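You operate a simulated robot arm through the tools that you are given. There is no shell and no other tool.

You run a simulated robot arm. Do the job below in one go: nothing can be reset, and whatever is moved stays where it is left.

JOB
Open the vise, fit the blue cover from the drawer and grip the gold tube from the blue rack.
Fine: the cover goes on the bare jaw; shut the drawer; pointer at GOOD; no jaw marks on the tube; swivel and other tubes stay as they are.

It is judged by the outcome, as a careful person would: the job done as asked, and still so three seconds after it is handed in. It fails if anything else is knocked over, pushed out of place, dropped, spilled or broken. Lids that push on must go on centred and level and be pressed home; caps that screw on are set level and turned clockwise until they are tight.

ROBOT AND FRAMES
A 6-joint arm with a two-finger parallel gripper, fixed in place. Base frame: the origin is on the floor under the middle of its stand, x ahead of it, y to its left, z up. Readings come in m, rad, newtons and seconds.
With the tool pointing down near the work surface it reaches from about 0.24 to 0.68 m from the base axis. Its first joint turns from -2.897 to 2.897 rad. Payload 4.1 kg.
Tool frame: the origin (TCP) lies between the finger pads and is the grasp point; the fingertips stand 0.023 m ahead of it; z points along the fingers, y is the line along which they close. Largest opening 0.094 m; finger width 0.038, thickness 0.01; the body of the gripper, 0.054 by 0.096 m, starts 0.039 m behind the TCP.
Orientation is that of the tool frame in the base frame, as [roll, pitch, yaw] about the fixed x, y, z axes, in that order (R = Rz(yaw) Ry(pitch) Rx(roll)). With the fingers straight down and closing along the base's y, the tool's x points along the base's -x, its y along +y and its z along -z.

CONTROLS
- The arm moves only by the tool move_arm. Its argument "deltas" is a list of rows, each a list of 6 numbers: the shift along the base's x, y, z in units of 400 mm (1.0 is 400 mm), then the turn, a rotation vector about the base's x, y, z in units of 60 degrees (1.0 is 60 degrees). In form: [[tx, ty, tz, wx, wy, wz], ...]. A call has 1 to 20 rows; each row is the pose to reach, as a shift and turn from the pose commanded when the call began. "claw" is the opening, from 0 (shut) to 1 (fully open), set as the call begins (left out, the last holds). A call with a number of a shift or a turn outside -1 to 1 is refused whole. A row lasts 0.2 s, in which the tool goes at most 0.05 m and 0.15 rad; a call with a longer step from one row to the next is refused whole, and so is a gripper value outside its range. A pose out of reach is approached as far as the arm can. The call stops where the force on the tool passes 90 N (or 10 N more than at its start, if that is more) or the arm is blocked; 0.2 s more then pass. The fingers move at their own pace (about 0.045 m/s each) and stop on an object; they squeeze with about 40 N. The grip force told is the motor's: it shows also when the fingers shut on nothing. Time passes only in rows, and 0.2 s behind the last, so rows that repeat a pose let the fingers close. It gives the time, the measured TCP pose, the force on the tool (base axes), the opening and the grip force at its end, in the units of the frame above (readings bear some noise), with the torque about the TCP (base axes, N m) and any sound that the robot's microphone picked up.
- Cameras (640 x 400 px; columns grow to the right, rows downward): "scene" is fixed at [0.0506, -0.6496, 1.6429]; the picture's right is [0.74, -0.67, 0.00], its down [-0.51, -0.56, -0.66] and it looks along [0.44, 0.48, -0.76] (base axes); focal length 246 px, centre (320, 200). "wrist" rides on the gripper at [0.086, 0.016, -0.075] in the tool frame; the picture's right is [-0.18, 0.98, 0.00], its down [-0.58, -0.11, -0.81] and it looks along [-0.79, -0.15, 0.59] (tool axes); focal length 243 px, centre (320, 200). There is no depth. A picture from a camera that has moved, and an enlarged one, comes with that camera's place and axes in the base frame and with its lens.
- camera(camera): a new picture of that camera. The clock stands still meanwhile.
- lift_body(by): slides the trunk up (or, below 0, down) by that many m; the arm rides with it, the base frame stays. It gives what a move gives, with no picture.
- inspect(camera, box): a new picture of the part [left, top, right, bottom] of that camera's present view, enlarged. The clock stands still meanwhile.
- sign_off(): hands the job in; it is judged then, once.

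Nothing tells you positions but the pictures and the camera data. Unless the task says otherwise, let go and move clear before handing in.

The tools are called after "Emit:" as name(argument=value, ...) on one line, values as JSON. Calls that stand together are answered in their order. move_arm: Moves the arm, as the interface text tells. Its arguments: {"type":"object","properties":{"deltas":{"type":"array","items":{"type":"array","items":{"type":"number"}}},"claw":{"type":"number"}},"required":["deltas"]} The other tools are called the same way: lift_body (by) moves the trunk up or down; camera (camera) takes a picture; inspect (camera, box) takes an enlarged picture of a part of a camera's view; sign_off () hands the job in.

At the start:

```text
time_s: 0.0
tcp_pos: [0.2734, -0.1196, 1.3811]
orientation: [3.141, 0.002, -3.142]
ft_force: [-0.2, -0.4, -0.4]
moment: [-0.02, 0.0, 0.0]
width: 0.094
grasp_force: 0.0
trunk travel left (down, up): [-0.5, 0.09]
```

scene: 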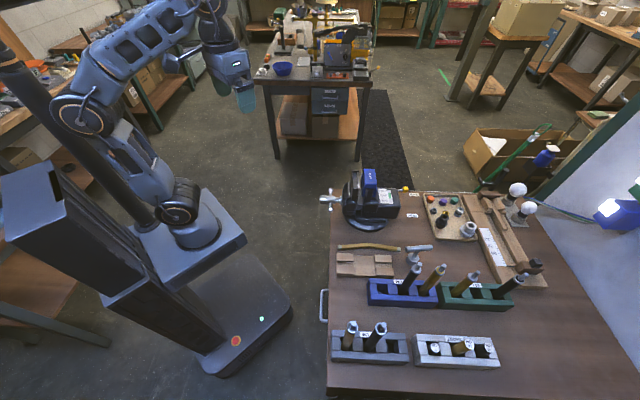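
wrist: 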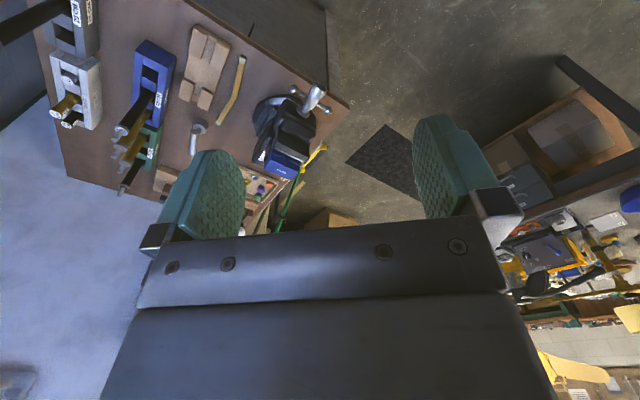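

I see a workbench with a vise, racks of tubes, and a drawer handle at its near side. I'll enlarge parts of the scene view before I move anything.

Emit:
inspect(camera="scene", box=[300, 150, 440, 240])

Emit:
inspect(camera="scene", box=[310, 230, 450, 320])

Emit:
inspect(camera="scene", box=[310, 300, 450, 390])

Emit:
inspect(camera="scene", box=[400, 170, 560, 310])

```text
4.44 times, centred on (370, 195) of scene
camera zoom: at [0.0506, -0.6496, 1.6429], right [0.74, -0.67, 0.0], down [-0.51, -0.56, -0.66], along [0.44, 0.48, -0.76], focal length 1092 px, centre (98, 222)
```

zoom: 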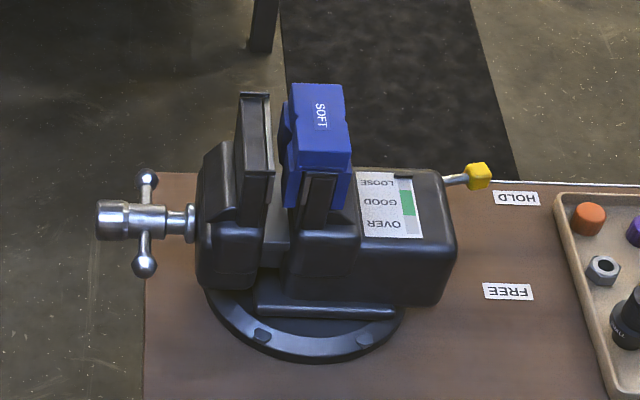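

```text
4.44 times, centred on (380, 275) of scene
camera zoom: at [0.0506, -0.6496, 1.6429], right [0.74, -0.67, 0.0], down [-0.51, -0.56, -0.66], along [0.44, 0.48, -0.76], focal length 1092 px, centre (53, -133)
```

zoom: 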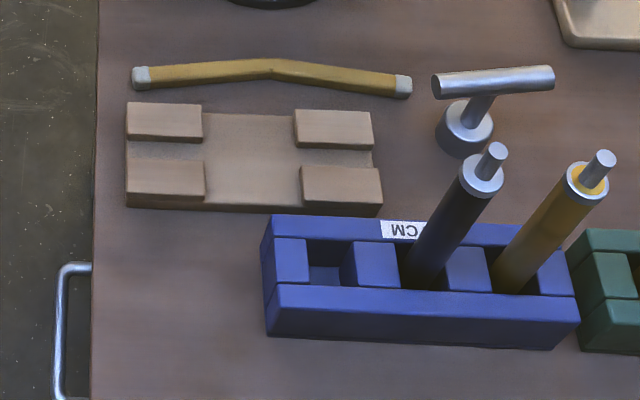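

```text
4.44 times, centred on (380, 345) of scene
camera zoom: at [0.0506, -0.6496, 1.6429], right [0.74, -0.67, 0.0], down [-0.51, -0.56, -0.66], along [0.44, 0.48, -0.76], focal length 1092 px, centre (53, -444)
```

zoom: 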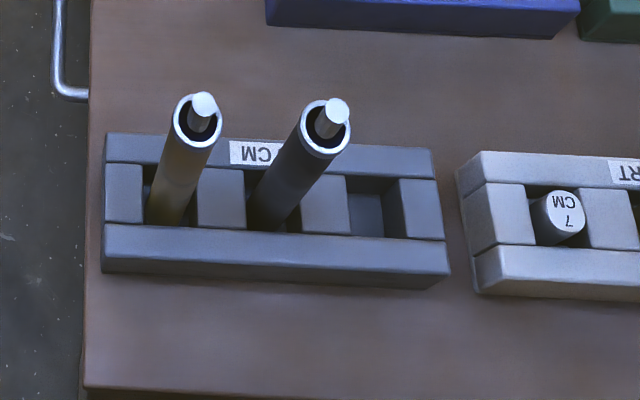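

```text
2.86 times, centred on (480, 240) of scene
camera zoom: at [0.0506, -0.6496, 1.6429], right [0.74, -0.67, 0.0], down [-0.51, -0.56, -0.66], along [0.44, 0.48, -0.76], focal length 702 px, centre (-137, 86)
```

zoom: 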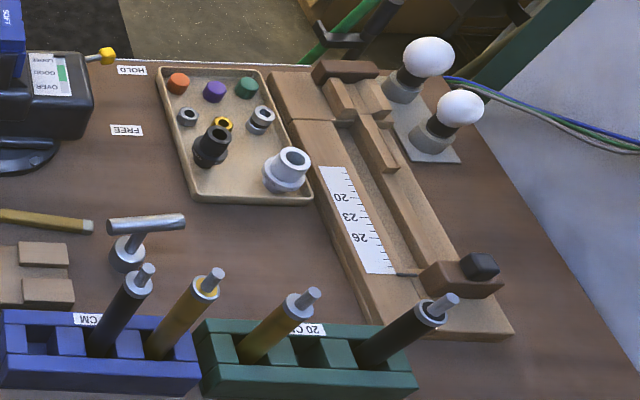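

The bench stands at about 45° to my base, with its top near z 0.77 by a rough two-camera fix. I'll enlarge the wrist view to triangulate the vise, the drawer and the racks.

Emit:
inspect(camera="wrist", box=[230, 70, 350, 210])

Emit:
inspect(camera="wrist", box=[100, 20, 260, 200])

Emit:
inspect(camera="scene", box=[330, 160, 400, 210])

Emit:
inspect(camera="scene", box=[390, 230, 540, 310])

```text
2.86 times, centred on (290, 140) of wrist
camera zoom: at [0.1863, -0.104, 1.4559], right [0.18, 0.98, 0.0], down [0.58, -0.11, 0.81], along [0.79, -0.15, -0.59], focal length 693 px, centre (406, 371)
```

zoom: 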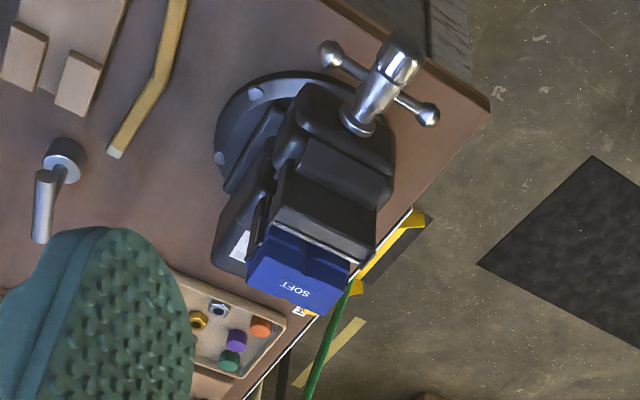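

```text
2.22 times, centred on (180, 110) of wrist
camera zoom: at [0.1863, -0.104, 1.4559], right [0.18, 0.98, 0.0], down [0.58, -0.11, 0.81], along [0.79, -0.15, -0.59], focal length 539 px, centre (631, 400)
```

zoom: 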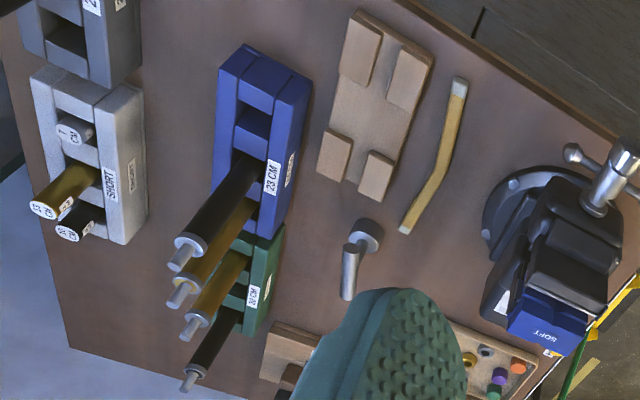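

```text
8.00 times, centred on (365, 185) of scene
camera zoom: at [0.0506, -0.6496, 1.6429], right [0.74, -0.67, 0.0], down [-0.51, -0.56, -0.66], along [0.44, 0.48, -0.76], focal length 1966 px, centre (-40, 320)
```

zoom: 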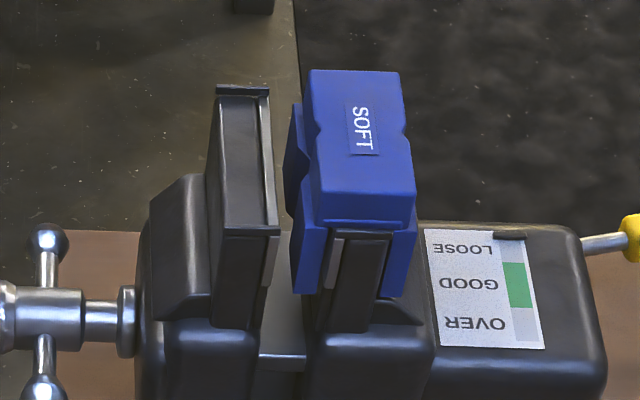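

```text
4.27 times, centred on (465, 270) of scene
camera zoom: at [0.0506, -0.6496, 1.6429], right [0.74, -0.67, 0.0], down [-0.51, -0.56, -0.66], along [0.44, 0.48, -0.76], focal length 1049 px, centre (-299, -99)
```

zoom: 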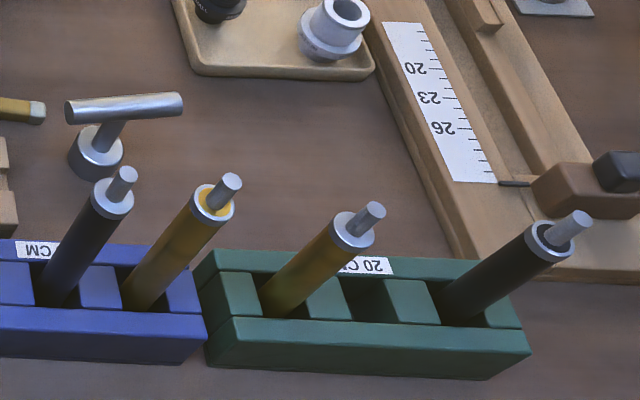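

The cross bar of the vise handle lies level at about (0.529, -0.192, 0.874), with its axis along the bench normal, roughly (0.707, -0.707). The tip of the gold tube in the blue "23 CM" rack is near (0.49, -0.656, 1.037). I'll turn the tool to face the bench and take a closer look.

Emit:
move_arm(deltas=[[-0.01, -0.054, -0.04, 0, 0, -0.125], [-0.02, -0.108, -0.08, 0, 0, -0.25], [-0.03, -0.163, -0.125, 0, 0, -0.375], [-0.04, -0.217, -0.165, 0, 0, -0.5], [-0.05, -0.271, -0.205, 0, 0, -0.625], [-0.0585, -0.326, -0.25, 0, 0, -0.75]], claw=0.3)

Emit:
camera(camera="wrist")

Emit:
camera(camera="scene")

```text
time_s: 1.4
tcp_pos: [0.2504, -0.2498, 1.2789]
orientation: [-3.141, 0.002, 2.352]
ft_force: [0.2, 0.5, 0.5]
moment: [0.03, 0.01, 0.04]
width: 0.0283
grasp_force: 0.1
trunk travel left (down, up): [-0.5, 0.09]
```

```text
taken
camera wrist: at [0.2014, -0.1786, 1.355], right [0.83, 0.56, 0.0], down [0.33, -0.49, 0.81], along [0.45, -0.67, -0.59], focal length 243 px, centre (320, 200)
```

wrist: 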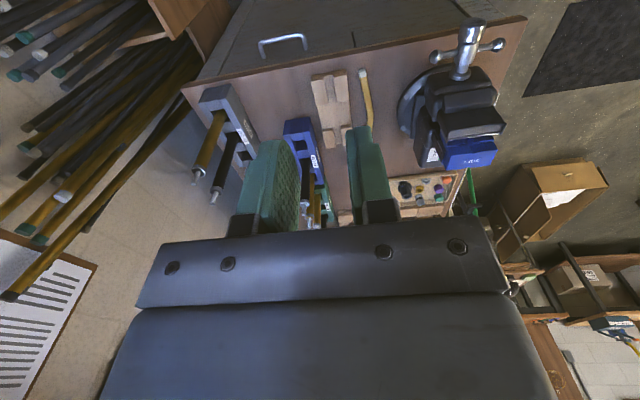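

```text
taken
```

scene: 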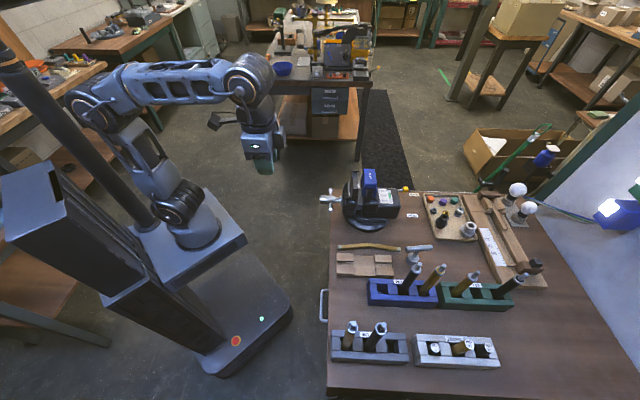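

The wrist camera now sees the bench front, the drawer handle and the vise. I'll enlarge those areas.

Emit:
inspect(camera="wrist", box=[380, 10, 540, 180])

Emit:
inspect(camera="wrist", box=[180, 0, 380, 130])

Emit:
inspect(camera="wrist", box=[180, 70, 400, 240])

```text
2.35 times, centred on (460, 95) of wrist
camera zoom: at [0.2014, -0.1786, 1.355], right [0.83, 0.56, 0.0], down [0.33, -0.49, 0.81], along [0.45, -0.67, -0.59], focal length 571 px, centre (-9, 447)
```

zoom: 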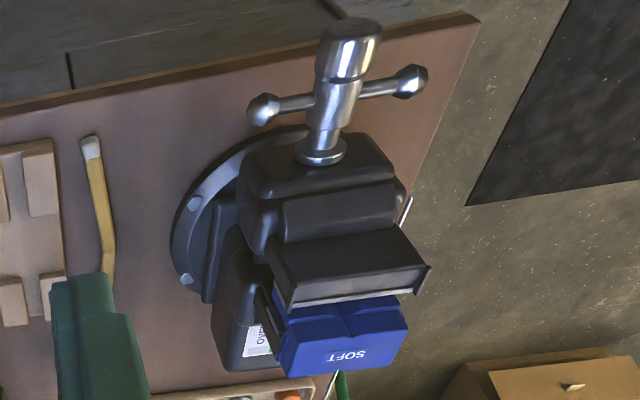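

```text
3.08 times, centred on (280, 65) of wrist
camera zoom: at [0.2014, -0.1786, 1.355], right [0.83, 0.56, 0.0], down [0.33, -0.49, 0.81], along [0.45, -0.67, -0.59], focal length 746 px, centre (443, 615)
```

zoom: 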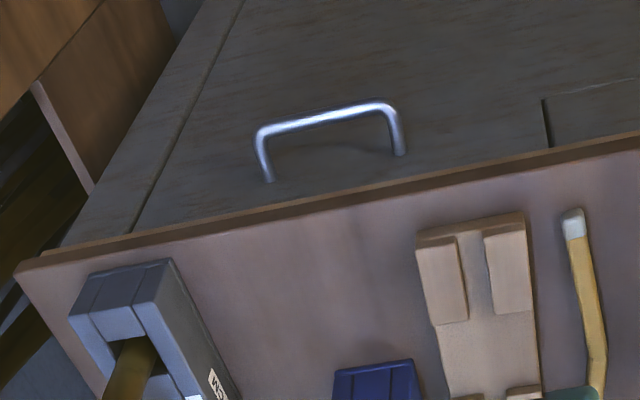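

```text
2.35 times, centred on (290, 155) of wrist
camera zoom: at [0.2014, -0.1786, 1.355], right [0.83, 0.56, 0.0], down [0.33, -0.49, 0.81], along [0.45, -0.67, -0.59], focal length 571 px, centre (391, 306)
```

zoom: 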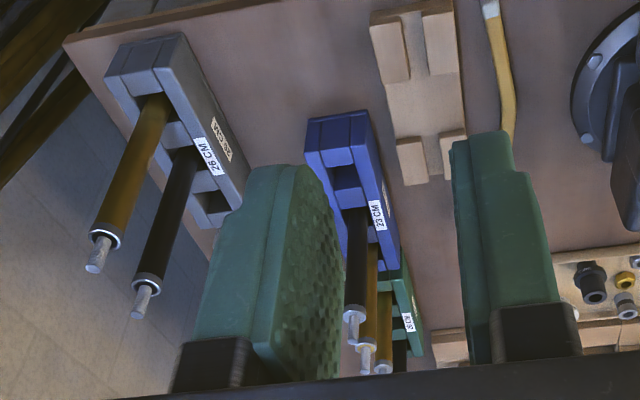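

Handle, drawer and racks now fit into one picture: drawer bar centred near (0.259, -0.434, 0.695), vise jaws near a=0.63. I'll move closer to the vise, staying above it.

Emit:
move_arm(deltas=[[0.087, -0.0167, -0.0954, 0, 0, 0], [0.174, -0.0333, -0.19, 0, 0, 0], [0.261, -0.05, -0.286, 0, 0, 0], [0.348, -0.0667, -0.38, 0, 0, 0], [0.435, -0.0833, -0.477, 0, 0, 0], [0.5225, -0.1, -0.5725, 0, 0, 0], [0.5225, -0.1, -0.5725, 0, 0, 0]])

Emit:
camera(camera="wrist")

Emit:
inspect(camera="wrist", box=[400, 10, 600, 180])

```text
refused: row 1 steps farther than a row can; nothing moved
```

```text
taken
camera wrist: at [0.2014, -0.1786, 1.355], right [0.83, 0.56, 0.0], down [0.33, -0.49, 0.81], along [0.45, -0.67, -0.59], focal length 243 px, centre (320, 200)
```

wrist: 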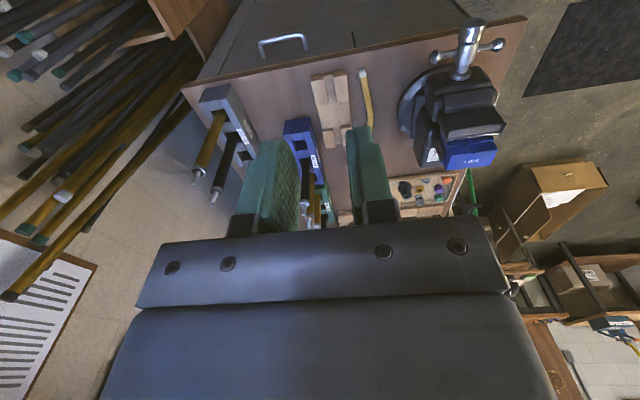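

```text
2.35 times, centred on (500, 95) of wrist
camera zoom: at [0.2014, -0.1786, 1.355], right [0.83, 0.56, 0.0], down [0.33, -0.49, 0.81], along [0.45, -0.67, -0.59], focal length 571 px, centre (-104, 447)
```

zoom: 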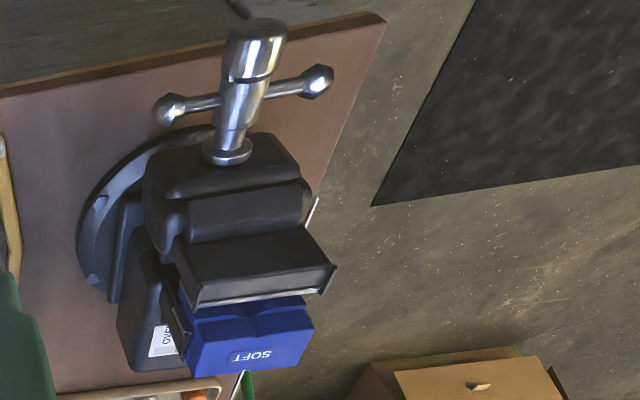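

The move was refused because its first row was just over 0.05 m, so nothing moved. I'll make the same move in smaller steps.

Emit:
move_arm(deltas=[[0.065, -0.0125, -0.0715, 0, 0, 0], [0.13, -0.025, -0.143, 0, 0, 0], [0.196, -0.0375, -0.2147, 0, 0, 0], [0.261, -0.05, -0.286, 0, 0, 0], [0.3265, -0.0625, -0.358, 0, 0, 0], [0.392, -0.075, -0.4295, 0, 0, 0], [0.457, -0.0875, -0.501, 0, 0, 0], [0.5225, -0.1, -0.5725, 0, 0, 0], [0.5225, -0.1, -0.5725, 0, 0, 0]])

Emit:
camera(camera="wrist")

Emit:
inspect(camera="wrist", box=[400, 10, 600, 180])

```text
time_s: 3.4
tcp_pos: [0.46, -0.2914, 1.0527]
orientation: [-3.141, 0.001, 2.357]
ft_force: [-0.7, 0.2, 0.3]
moment: [0.02, 0.01, -0.01]
width: 0.0281
grasp_force: 0.0
trunk travel left (down, up): [-0.5, 0.09]
```

```text
taken
camera wrist: at [0.4107, -0.2196, 1.1277], right [0.83, 0.56, 0.0], down [0.33, -0.49, 0.81], along [0.46, -0.67, -0.59], focal length 243 px, centre (320, 200)
```

wrist: 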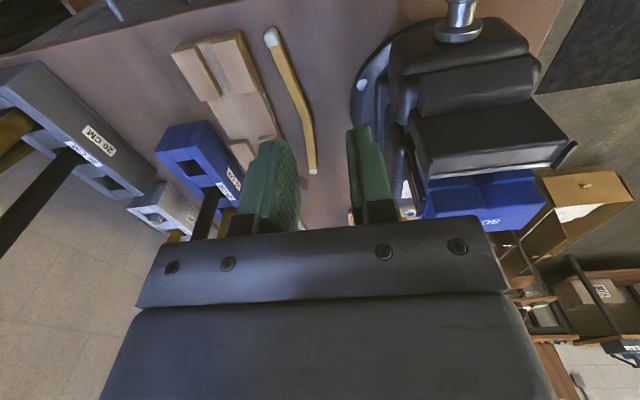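

```text
2.35 times, centred on (500, 95) of wrist
camera zoom: at [0.4107, -0.2196, 1.1277], right [0.83, 0.56, 0.0], down [0.33, -0.49, 0.81], along [0.46, -0.67, -0.59], focal length 571 px, centre (-104, 447)
```

zoom: 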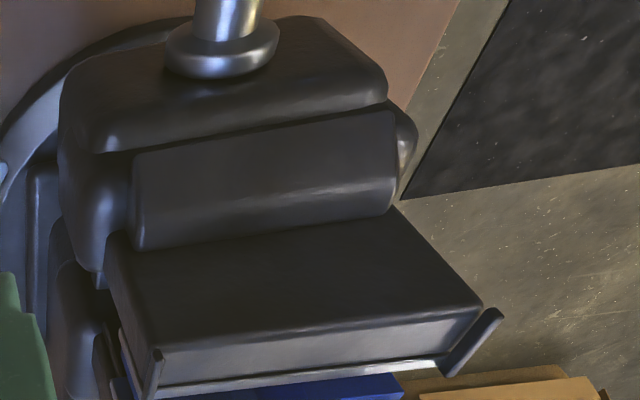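

The bare moving jaw's top is near z 0.97 and faces the covered fixed jaw. I want the camera above the tool when it points level at the vise handle, so I'll back off, go up and turn the tool half a turn in stages.

Emit:
move_arm(deltas=[[-0.02, 0.036, 0.036, 0, 0, 0.142], [-0.04, 0.072, 0.072, 0, 0, 0.284], [-0.06, 0.108, 0.108, 0, 0, 0.426], [-0.08, 0.144, 0.144, 0, 0, 0.568], [-0.1, 0.18, 0.18, 0, 0, 0.71], [-0.12, 0.215, 0.215, 0, 0, 0.852], [-0.1425, 0.25, 0.25, 0, 0, 0.994]])

Emit:
move_arm(deltas=[[0, 0, 0, 0, 0, 0.142], [0, 0, 0, 0, 0, 0.284], [0, 0, 0, 0, 0, 0.426], [0, 0, 0, 0, 0, 0.568], [0, 0, 0, 0, 0, 0.71], [0, 0, 0, 0, 0, 0.852], [0, 0, 0, 0, 0, 0.994]])

Emit:
move_arm(deltas=[[0, 0, 0, 0, 0, 0.142], [0, 0, 0, 0, 0, 0.284], [0, 0, 0, 0, 0, 0.426], [0, 0, 0, 0, 0, 0.568], [0, 0, 0, 0, 0, 0.71], [0, 0, 0, 0, 0, 0.852], [0, 0, 0, 0, 0, 0.994], [0, 0, 0, 0, 0, 0.994]])

Emit:
camera(camera="scene")

Emit:
camera(camera="wrist")

```text
time_s: 5.0
tcp_pos: [0.4011, -0.1887, 1.15]
orientation: [3.141, 0.001, -2.883]
ft_force: [0.0, -0.2, 0.2]
moment: [-0.02, 0.01, 0.02]
width: 0.0283
grasp_force: 0.0
trunk travel left (down, up): [-0.5, 0.09]
```

```text
time_s: 6.6
tcp_pos: [0.4028, -0.1888, 1.1517]
orientation: [3.141, 0.002, -1.846]
ft_force: [0.6, 0.5, 0.6]
moment: [0.03, 0.0, 0.01]
width: 0.0284
grasp_force: 0.0
trunk travel left (down, up): [-0.5, 0.09]
```

```text
time_s: 8.4
tcp_pos: [0.4028, -0.189, 1.1517]
orientation: [3.142, 0.003, -0.804]
ft_force: [0.4, -0.3, 0.1]
moment: [-0.01, 0.0, 0.02]
width: 0.0283
grasp_force: 0.0
trunk travel left (down, up): [-0.5, 0.09]
```

```text
taken
```

scene: 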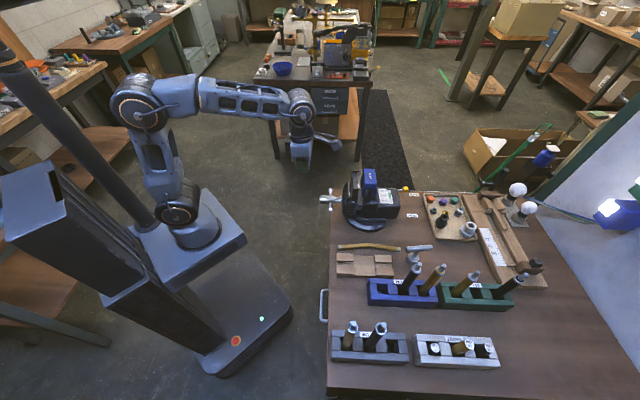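

```text
taken
camera wrist: at [0.45, -0.2642, 1.2271], right [-0.83, -0.55, 0.0], down [-0.33, 0.49, 0.81], along [-0.44, 0.67, -0.59], focal length 243 px, centre (320, 200)
```

wrist: 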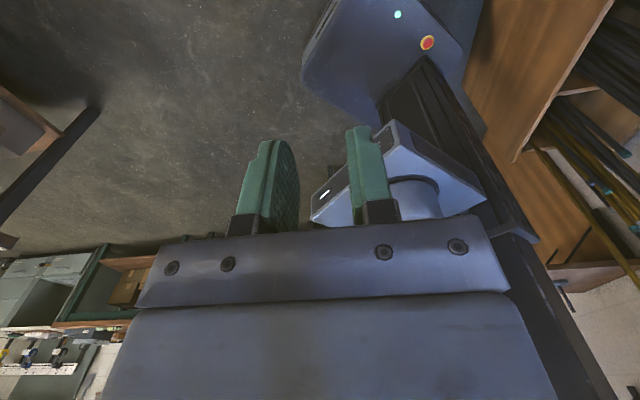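

The half turn worked. Next I'll pitch the tool up until it points level toward the bench with the camera on top, well above everything.

Emit:
move_arm(deltas=[[0, 0, 0, -0.088, -0.088, 0.003], [0, 0, 0, -0.177, -0.177, 0.006], [0, 0, 0, -0.265, -0.265, 0.009], [0, 0, 0, -0.353, -0.353, 0.012], [0, 0, 0, -0.442, -0.442, 0.015], [0, 0, 0, -0.53, -0.53, 0.018]])

Emit:
move_arm(deltas=[[0, 0, 0, -0.088, -0.088, 0], [0, 0, 0, -0.177, -0.177, 0], [0, 0, 0, -0.265, -0.265, 0], [0, 0, 0, -0.353, -0.353, 0], [0, 0, 0, -0.442, -0.442, 0], [0, 0, 0, -0.53, -0.53, 0], [0, 0, 0, -0.53, -0.53, 0]])

Emit:
camera(camera="scene")

Emit:
camera(camera="wrist")

```text
time_s: 9.8
tcp_pos: [0.4029, -0.1894, 1.1514]
orientation: [-3.13, -0.786, -0.791]
ft_force: [-0.2, 0.3, 0.2]
moment: [-0.01, 0.02, 0.0]
width: 0.0282
grasp_force: 0.0
trunk travel left (down, up): [-0.5, 0.09]
```

```text
time_s: 11.4
tcp_pos: [0.4172, -0.1938, 1.1568]
orientation: [-2.092, -1.567, -1.825]
ft_force: [0.2, 0.0, -0.7]
moment: [-0.01, 0.02, -0.02]
width: 0.0278
grasp_force: 0.1
out of reach, approached as far as the arm can: row 5, 6, 7
trunk travel left (down, up): [-0.5, 0.09]
```

```text
taken
```

scene: 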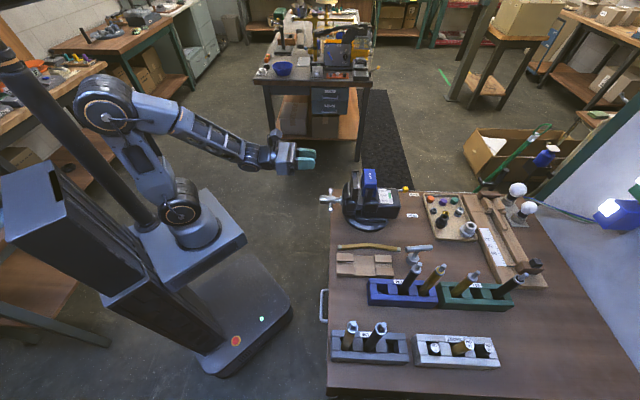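

```text
taken
camera wrist: at [0.3526, -0.1547, 1.2445], right [-0.69, -0.7, -0.19], down [-0.5, 0.64, -0.58], along [0.53, -0.31, -0.79], focal length 243 px, centre (320, 200)
```

wrist: 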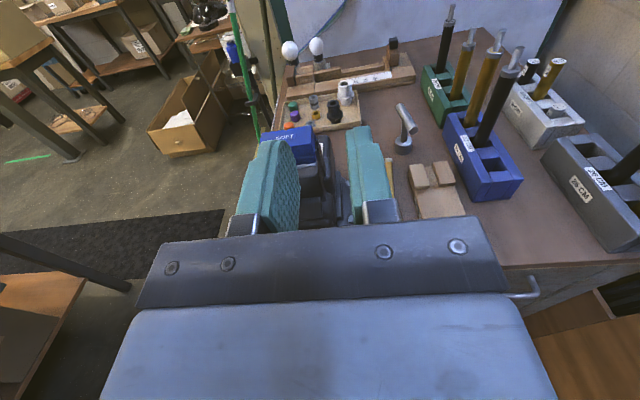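

The tool now points level at the bench, with an upright view from above. I'll enlarge the racks and the vise from here.

Emit:
inspect(camera="wrist", box=[400, 0, 600, 140])

Emit:
inspect(camera="wrist", box=[240, 20, 440, 230])

Emit:
inspect(camera="wrist", box=[420, 140, 640, 310])

```text
2.86 times, centred on (500, 70) of wrist
camera zoom: at [0.3526, -0.1547, 1.2445], right [-0.69, -0.7, -0.19], down [-0.5, 0.64, -0.58], along [0.53, -0.31, -0.79], focal length 693 px, centre (-194, 571)
```

zoom: 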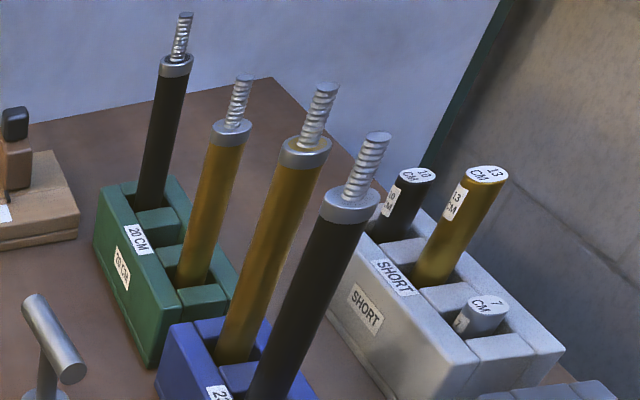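

```text
1.90 times, centred on (340, 125) of wrist
camera zoom: at [0.3526, -0.1547, 1.2445], right [-0.69, -0.7, -0.19], down [-0.5, 0.64, -0.58], along [0.53, -0.31, -0.79], focal length 462 px, centre (282, 343)
```

zoom: 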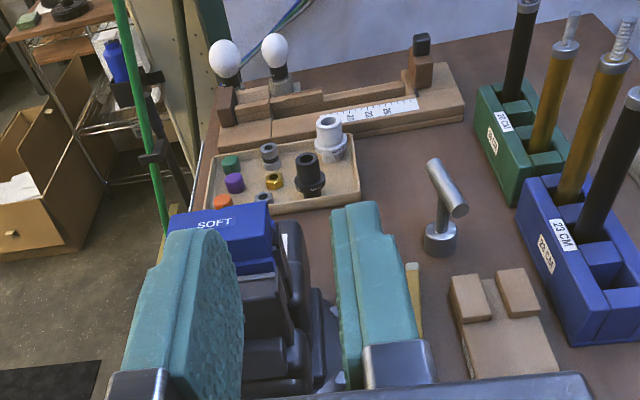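

```text
2.35 times, centred on (530, 225) of wrist
camera zoom: at [0.3526, -0.1547, 1.2445], right [-0.69, -0.7, -0.19], down [-0.5, 0.64, -0.58], along [0.53, -0.31, -0.79], focal length 571 px, centre (-174, 141)
```

zoom: 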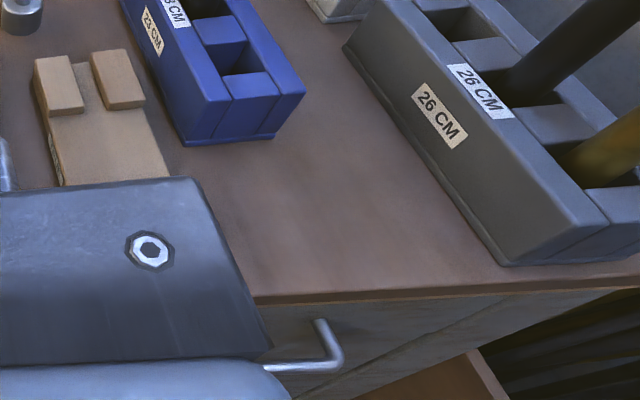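

The gold tube's tip is near (0.491, -0.653, 1.041) and its ring top near z 1.008. I'll lower the level tool to just in front of and above the vise handle and look again.

Emit:
move_arm(deltas=[[0.0385, 0.0235, -0.101, 0, 0, 0], [0.077, 0.047, -0.202, 0, 0, 0], [0.1155, 0.0705, -0.303, 0, 0, 0], [0.154, 0.094, -0.404, 0, 0, 0], [0.1925, 0.1175, -0.505, 0, 0, 0], [0.1925, 0.1175, -0.505, 0, 0, 0]])

Emit:
camera(camera="wrist")

Emit:
inspect(camera="scene", box=[220, 120, 420, 240])

```text
time_s: 12.8
tcp_pos: [0.4927, -0.1462, 0.9536]
orientation: [-2.34, -1.568, -1.579]
ft_force: [0.2, -0.7, -1.6]
moment: [0.0, -0.04, -0.02]
width: 0.0282
grasp_force: 0.0
trunk travel left (down, up): [-0.5, 0.09]
```

```text
taken
camera wrist: at [0.4289, -0.1071, 1.0408], right [-0.69, -0.7, -0.19], down [-0.5, 0.65, -0.58], along [0.53, -0.31, -0.79], focal length 243 px, centre (320, 200)
```

wrist: 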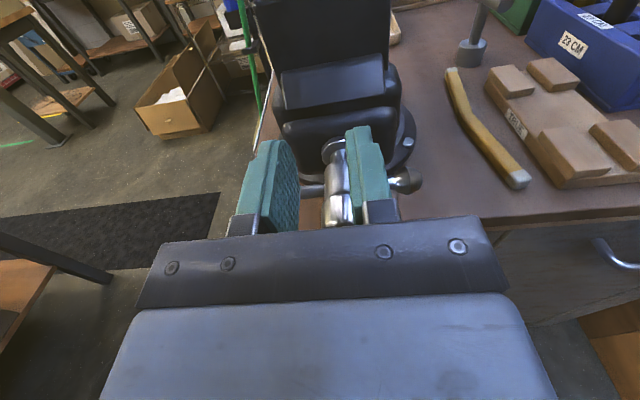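

```text
3.20 times, centred on (320, 180) of scene
camera zoom: at [0.0506, -0.6496, 1.6429], right [0.74, -0.67, 0.0], down [-0.51, -0.56, -0.66], along [0.44, 0.48, -0.76], focal length 786 px, centre (320, 264)
```

zoom: 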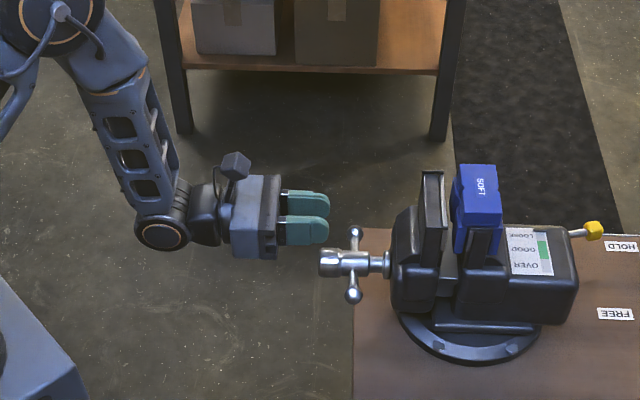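

The handle is just below and ahead of the fingers. I'll zoom in on it in the scene view to get its sizes, and read the label on the wooden block.

Emit:
inspect(camera="scene", box=[312, 180, 352, 220])

Emit:
inspect(camera="wrist", box=[440, 40, 640, 200])

Emit:
inspect(camera="wrist", box=[220, 100, 440, 240])

```text
10.00 times, centred on (332, 200) of scene
camera zoom: at [0.0506, -0.6496, 1.6429], right [0.74, -0.67, 0.0], down [-0.51, -0.56, -0.66], along [0.44, 0.48, -0.76], focal length 2458 px, centre (200, 200)
```

zoom: 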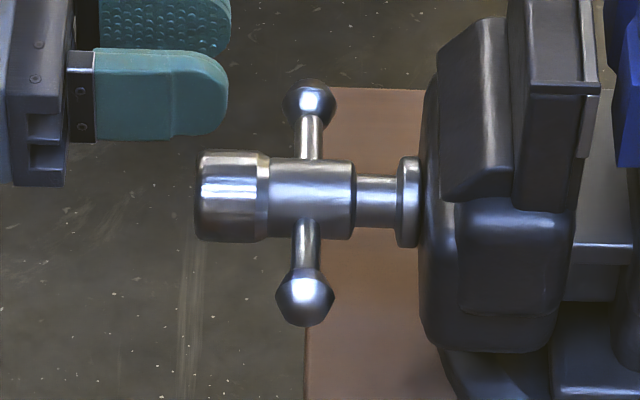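

```text
2.50 times, centred on (540, 120) of wrist
camera zoom: at [0.4289, -0.1071, 1.0408], right [-0.69, -0.7, -0.19], down [-0.5, 0.65, -0.58], along [0.53, -0.31, -0.79], focal length 606 px, centre (-230, 400)
```

zoom: 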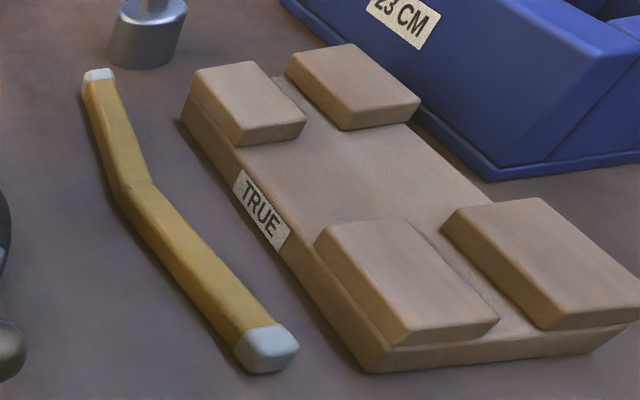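

```text
2.86 times, centred on (330, 170) of wrist
camera zoom: at [0.4289, -0.1071, 1.0408], right [-0.69, -0.7, -0.19], down [-0.5, 0.65, -0.58], along [0.53, -0.31, -0.79], focal length 693 px, centre (291, 286)
```

zoom: 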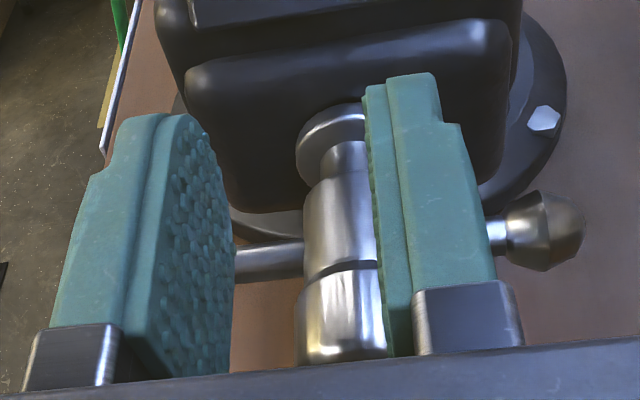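

With the refined numbers, the handle axis is at a≈0.508, b≈0.238, z≈0.881 and the bar is level. The knob is about 37 mm across and the ball ends about 22 mm. I'll close the fingers into a peg, bring it above the bar's left arm and push it around anticlockwise to open the vise.

Emit:
move_arm(deltas=[[0.023, 0.023, -0.046, 0, 0, 0], [0.046, 0.046, -0.0925, 0, 0, 0], [0.046, 0.046, -0.0925, 0, 0, 0], [0.066, 0.026, -0.0925, 0, 0, 0], [0.086, 0.006, -0.0925, 0, 0, 0], [0.105, -0.013, -0.0925, 0, 0, 0], [0.124, -0.032, -0.0925, 0, 0, 0]], claw=0)

Emit:
inspect(camera="wrist", box=[200, 60, 480, 240])

Emit:
inspect(camera="scene", box=[300, 170, 380, 230])

```text
time_s: 14.4
tcp_pos: [0.5445, -0.1595, 0.9153]
orientation: [-2.416, -1.568, -1.503]
ft_force: [-0.8, 0.2, 0.8]
moment: [-0.01, -0.01, 0.01]
width: 0.0
grasp_force: 40.7
trunk travel left (down, up): [-0.5, 0.09]
```

```text
2.22 times, centred on (340, 150) of wrist
camera zoom: at [0.4793, -0.12, 1.004], right [-0.69, -0.7, -0.19], down [-0.5, 0.65, -0.58], along [0.53, -0.31, -0.79], focal length 539 px, centre (276, 311)
```

zoom: 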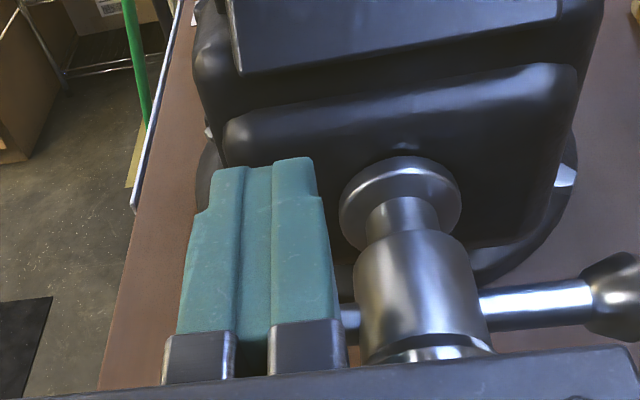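

```text
6.67 times, centred on (340, 200) of scene
camera zoom: at [0.0506, -0.6496, 1.6429], right [0.74, -0.67, 0.0], down [-0.51, -0.56, -0.66], along [0.44, 0.48, -0.76], focal length 1639 px, centre (187, 200)
```

zoom: 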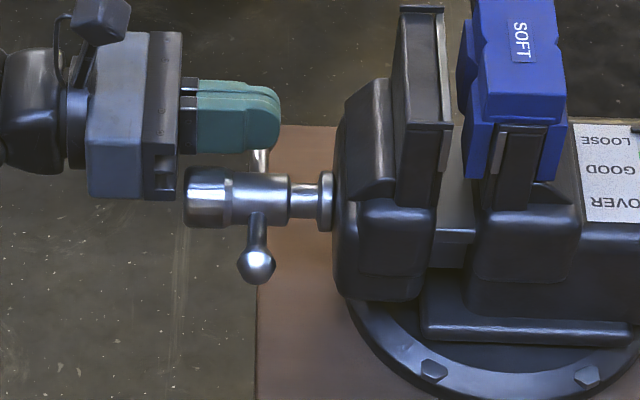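

The peg sits above the bar's left arm, clear of the knob. I'll push down along an arc for the first part of the turn and check which way the jaw moves.

Emit:
move_arm(deltas=[[-0.0074, 0.0032, -0.014, 0, 0, 0], [-0.0074, 0.0032, -0.027, 0, 0, 0], [0.0032, 0.0138, -0.046, 0, 0, 0], [0.0101, 0.0207, -0.0728, 0, 0, 0], [0.0106, 0.0212, -0.1053, 0, 0, 0], [0.0018, 0.0124, -0.1375, 0, 0, 0]])

Emit:
inspect(camera="scene", box=[300, 170, 380, 230])

Emit:
inspect(camera="wrist", box=[200, 60, 480, 240])

```text
time_s: 15.8
tcp_pos: [0.5429, -0.1544, 0.8632]
orientation: [-2.106, -1.567, -1.812]
ft_force: [-2.3, -0.2, 2.2]
moment: [-0.06, 0.06, -0.04]
width: 0.0
grasp_force: 40.0
trunk travel left (down, up): [-0.5, 0.09]
```

```text
6.67 times, centred on (340, 200) of scene
camera zoom: at [0.0506, -0.6496, 1.6429], right [0.74, -0.67, 0.0], down [-0.51, -0.56, -0.66], along [0.44, 0.48, -0.76], focal length 1639 px, centre (187, 200)
```

zoom: 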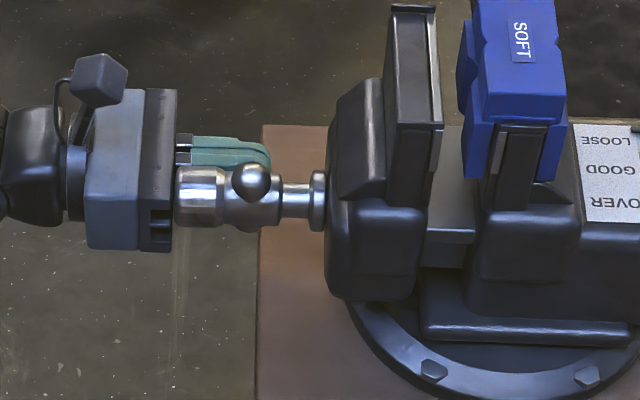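

```text
2.22 times, centred on (340, 150) of wrist
camera zoom: at [0.479, -0.1152, 0.9504], right [-0.69, -0.7, -0.19], down [-0.5, 0.64, -0.58], along [0.53, -0.31, -0.79], focal length 539 px, centre (276, 311)
```

zoom: 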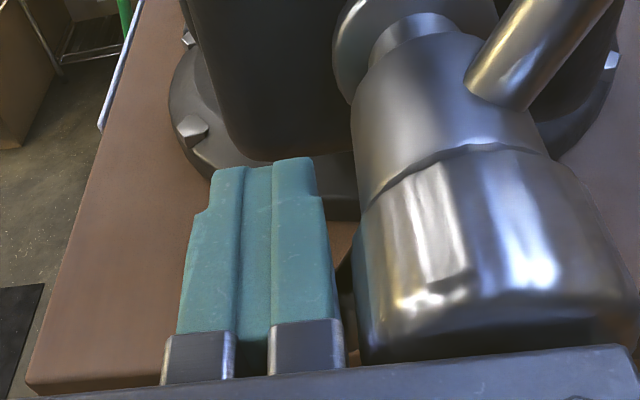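

The jaw opens in this direction, by about 6 mm over 60° of turn (roughly 32 mm per turn). The handle also comes toward me as it opens, so I'll continue the orbit while backing the tool off to match.

Emit:
move_arm(deltas=[[-0.0141, 0.0141, 0, 0, 0, 0], [-0.0339, -0.0011, -0.0278, 0, 0, 0], [-0.061, -0.0228, -0.0483, 0, 0, 0], [-0.0744, -0.0313, -0.0548, 0, 0, 0], [-0.0893, -0.0415, -0.0568, 0, 0, 0], [-0.1075, -0.0552, -0.0563, 0, 0, 0], [-0.1262, -0.0686, -0.0475, 0, 0, 0]])

Emit:
inspect(camera="scene", box=[300, 170, 380, 230])

Emit:
inspect(camera="wrist", box=[200, 60, 480, 240])

```text
time_s: 17.4
tcp_pos: [0.4896, -0.1833, 0.8428]
orientation: [-3.047, -1.565, -0.877]
ft_force: [-18.1, 1.9, -18.4]
moment: [-0.39, -0.37, 0.31]
width: 0.0001
grasp_force: 40.0
trunk travel left (down, up): [-0.5, 0.09]
```

```text
6.67 times, centred on (340, 200) of scene
camera zoom: at [0.0506, -0.6496, 1.6429], right [0.74, -0.67, 0.0], down [-0.51, -0.56, -0.66], along [0.44, 0.48, -0.76], focal length 1639 px, centre (187, 200)
```

zoom: 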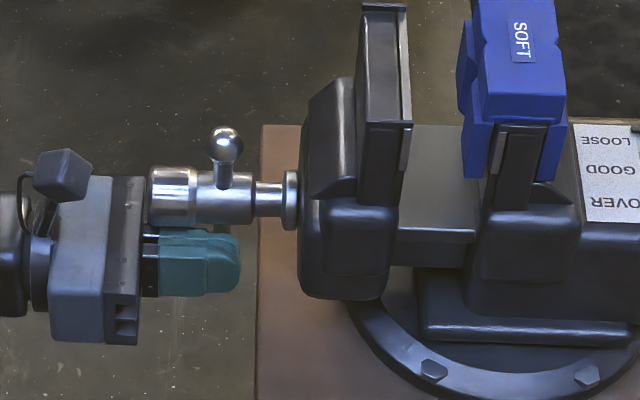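

```text
2.22 times, centred on (340, 150) of wrist
camera zoom: at [0.4259, -0.1441, 0.9304], right [-0.69, -0.7, -0.18], down [-0.5, 0.65, -0.58], along [0.52, -0.31, -0.8], focal length 539 px, centre (276, 311)
```

zoom: 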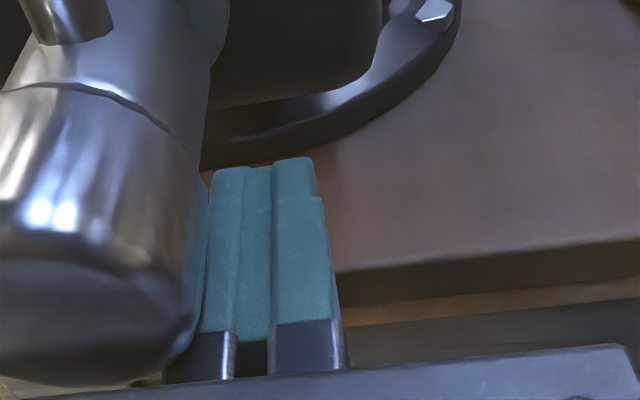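

The jaw has opened about 20 mm. The bar now looks upright, past where I expected it. Before I push further I'll check from both cameras where the arms of the bar are.

Emit:
camera(camera="wrist")

Emit:
inspect(camera="scene", box=[310, 175, 350, 215])

```text
taken
camera wrist: at [0.4259, -0.1441, 0.9304], right [-0.69, -0.7, -0.18], down [-0.5, 0.65, -0.58], along [0.52, -0.31, -0.8], focal length 243 px, centre (320, 200)
```

wrist: 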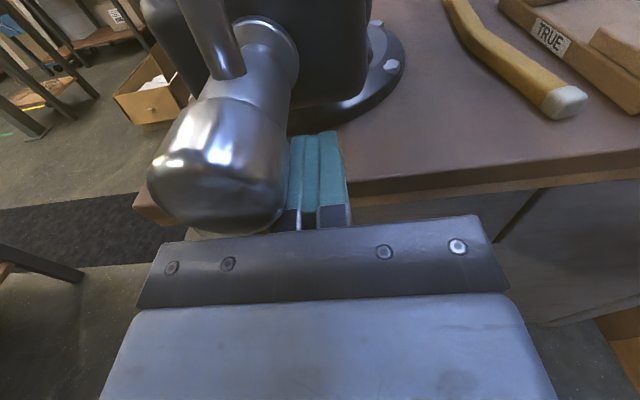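

```text
10.00 times, centred on (330, 195) of scene
camera zoom: at [0.0506, -0.6496, 1.6429], right [0.74, -0.67, 0.0], down [-0.51, -0.56, -0.66], along [0.44, 0.48, -0.76], focal length 2458 px, centre (220, 250)
```

zoom: 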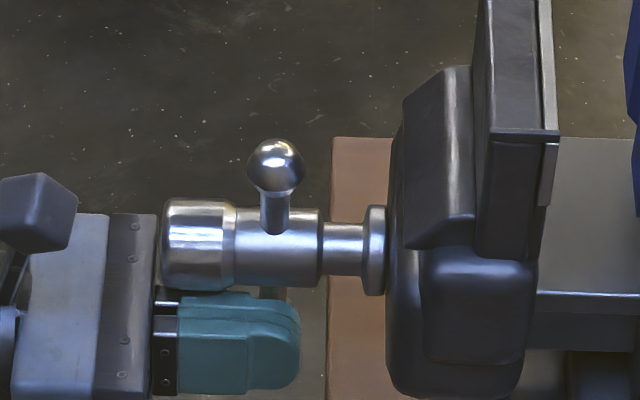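

The bar coasted on and now stands upright, so it has turned about 266° and the screw is free-running. I'll take the peg round the outside to the top arm, backing off a little so the gripper clears the knob.

Emit:
move_arm(deltas=[[-0.0267, 0.0016, -0.0033, 0, 0, 0], [-0.0479, -0.0196, 0.0093, 0, 0, 0], [-0.0656, -0.0373, 0.0493, 0, 0, 0], [-0.0727, -0.0444, 0.0893, 0, 0, 0], [-0.0691, -0.0408, 0.1343, 0, 0, 0], [-0.0585, -0.0302, 0.1693, 0, 0, 0], [-0.0479, -0.0196, 0.1843, 0, 0, 0]])

Emit:
inspect(camera="scene", box=[300, 170, 380, 230])

Emit:
camera(camera="wrist")

```text
time_s: 19.0
tcp_pos: [0.4744, -0.1898, 0.9168]
orientation: [-2.434, -1.569, -1.487]
ft_force: [0.4, -0.8, -0.2]
moment: [0.0, 0.01, -0.01]
width: 0.0
grasp_force: 39.9
trunk travel left (down, up): [-0.5, 0.09]
```

```text
6.67 times, centred on (340, 200) of scene
camera zoom: at [0.0506, -0.6496, 1.6429], right [0.74, -0.67, 0.0], down [-0.51, -0.56, -0.66], along [0.44, 0.48, -0.76], focal length 1639 px, centre (187, 200)
```

zoom: 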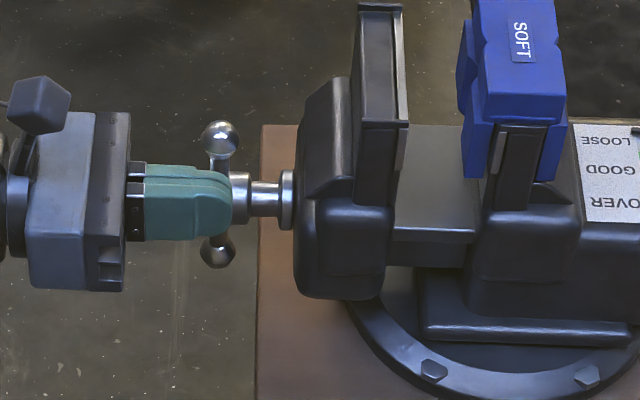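

```text
taken
camera wrist: at [0.4093, -0.1515, 1.0052], right [-0.69, -0.7, -0.19], down [-0.5, 0.65, -0.58], along [0.53, -0.31, -0.79], focal length 243 px, centre (320, 200)
```

wrist: 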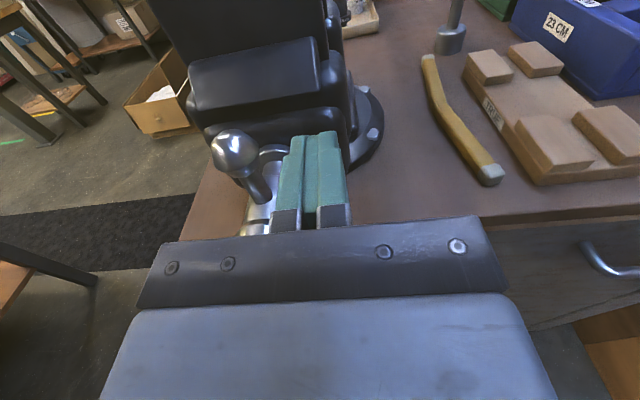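

The bar stands upright and the peg is beside its upper arm. I'll push that arm over to the left and watch how far the jaw opens.

Emit:
move_arm(deltas=[[0.0168, 0.0186, 0.0025, 0, 0, 0], [0.0268, 0.0289, 0.004, 0, 0, 0], [0.0368, 0.0392, 0.005, 0, 0, 0], [0.0456, 0.0523, 0.0115, 0, 0, 0], [0.056, 0.067, 0.0135, 0, 0, 0], [0.0698, 0.085, 0.013, 0, 0, 0], [0.0838, 0.1032, 0.0043, 0, 0, 0], [0.0974, 0.1211, -0.012, 0, 0, 0], [0.108, 0.1359, -0.0363, 0, 0, 0]])

Emit:
inspect(camera="scene", box=[300, 170, 380, 230])

Emit:
camera(camera="wrist")

```text
time_s: 21.0
tcp_pos: [0.5184, -0.1339, 0.9015]
orientation: [-2.789, -1.568, -1.126]
ft_force: [2.1, 5.0, -0.3]
moment: [0.08, -0.01, -0.03]
width: 0.0
grasp_force: 39.9
trunk travel left (down, up): [-0.5, 0.09]
```

```text
6.67 times, centred on (340, 200) of scene
camera zoom: at [0.0506, -0.6496, 1.6429], right [0.74, -0.67, 0.0], down [-0.51, -0.56, -0.66], along [0.44, 0.48, -0.76], focal length 1639 px, centre (187, 200)
```

zoom: 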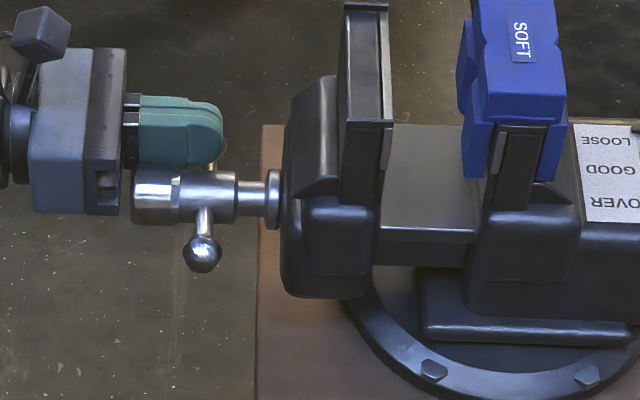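

```text
taken
camera wrist: at [0.4543, -0.0957, 0.9891], right [-0.69, -0.7, -0.19], down [-0.5, 0.64, -0.58], along [0.52, -0.3, -0.79], focal length 243 px, centre (320, 200)
```

wrist: 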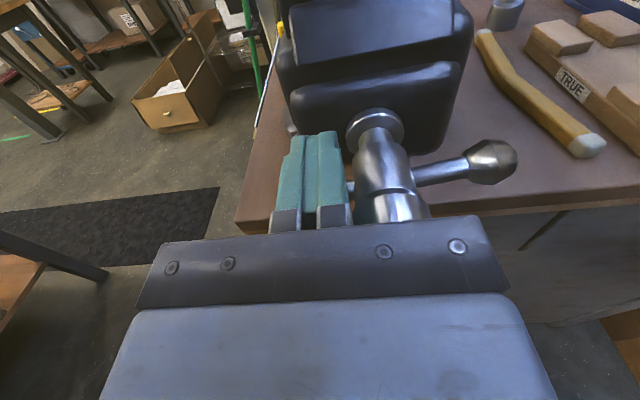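

The vise has opened about 31 mm in one turn, and the gap is now about 39 mm. I'll push a further quarter turn to make room for the second cover and the tube.

Emit:
move_arm(deltas=[[0.0018, 0.009, -0.009, 0, 0, 0], [0.0035, 0.0177, -0.019, 0, 0, 0], [0.0058, 0.0225, -0.0325, 0, 0, 0], [0.0081, 0.0269, -0.0458, 0, 0, 0], [0.0075, 0.0285, -0.062, 0, 0, 0], [0.0064, 0.0297, -0.0783, 0, 0, 0], [0.001, 0.0267, -0.0945, 0, 0, 0], [-0.0049, 0.0233, -0.1105, 0, 0, 0], [-0.014, 0.016, -0.125, 0, 0, 0], [-0.0247, 0.0081, -0.1383, 0, 0, 0]])

Emit:
inspect(camera="scene", box=[300, 170, 380, 230])

Emit:
camera(camera="wrist")

```text
time_s: 23.2
tcp_pos: [0.5052, -0.1324, 0.8436]
orientation: [-3.103, -1.559, -0.816]
ft_force: [5.6, 0.6, -8.4]
moment: [0.06, 0.02, 0.03]
width: 0.0001
grasp_force: 40.4
trunk travel left (down, up): [-0.5, 0.09]
```

```text
6.67 times, centred on (340, 200) of scene
camera zoom: at [0.0506, -0.6496, 1.6429], right [0.74, -0.67, 0.0], down [-0.51, -0.56, -0.66], along [0.44, 0.48, -0.76], focal length 1639 px, centre (187, 200)
```

zoom: 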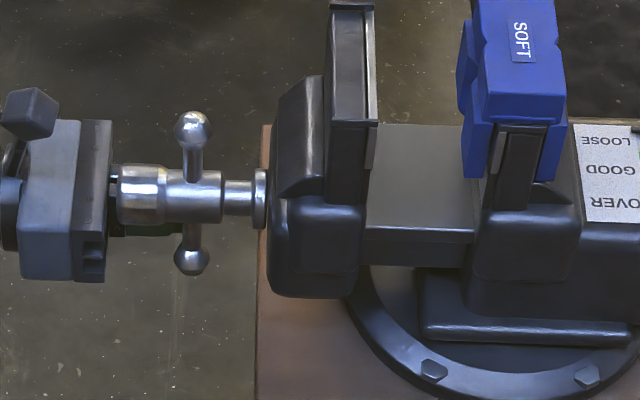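

```text
taken
camera wrist: at [0.4424, -0.0941, 0.9314], right [-0.69, -0.7, -0.18], down [-0.5, 0.65, -0.57], along [0.52, -0.3, -0.8], focal length 243 px, centre (320, 200)
```

wrist: 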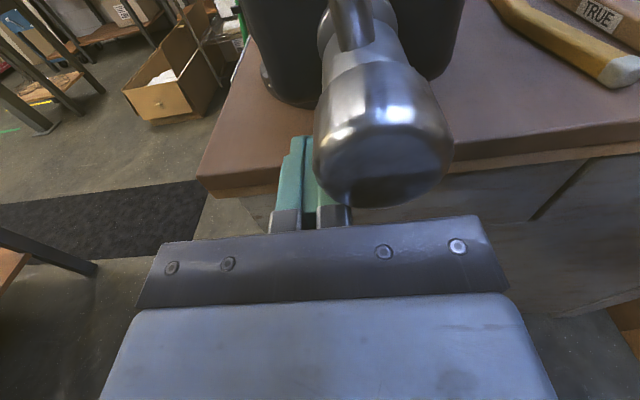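

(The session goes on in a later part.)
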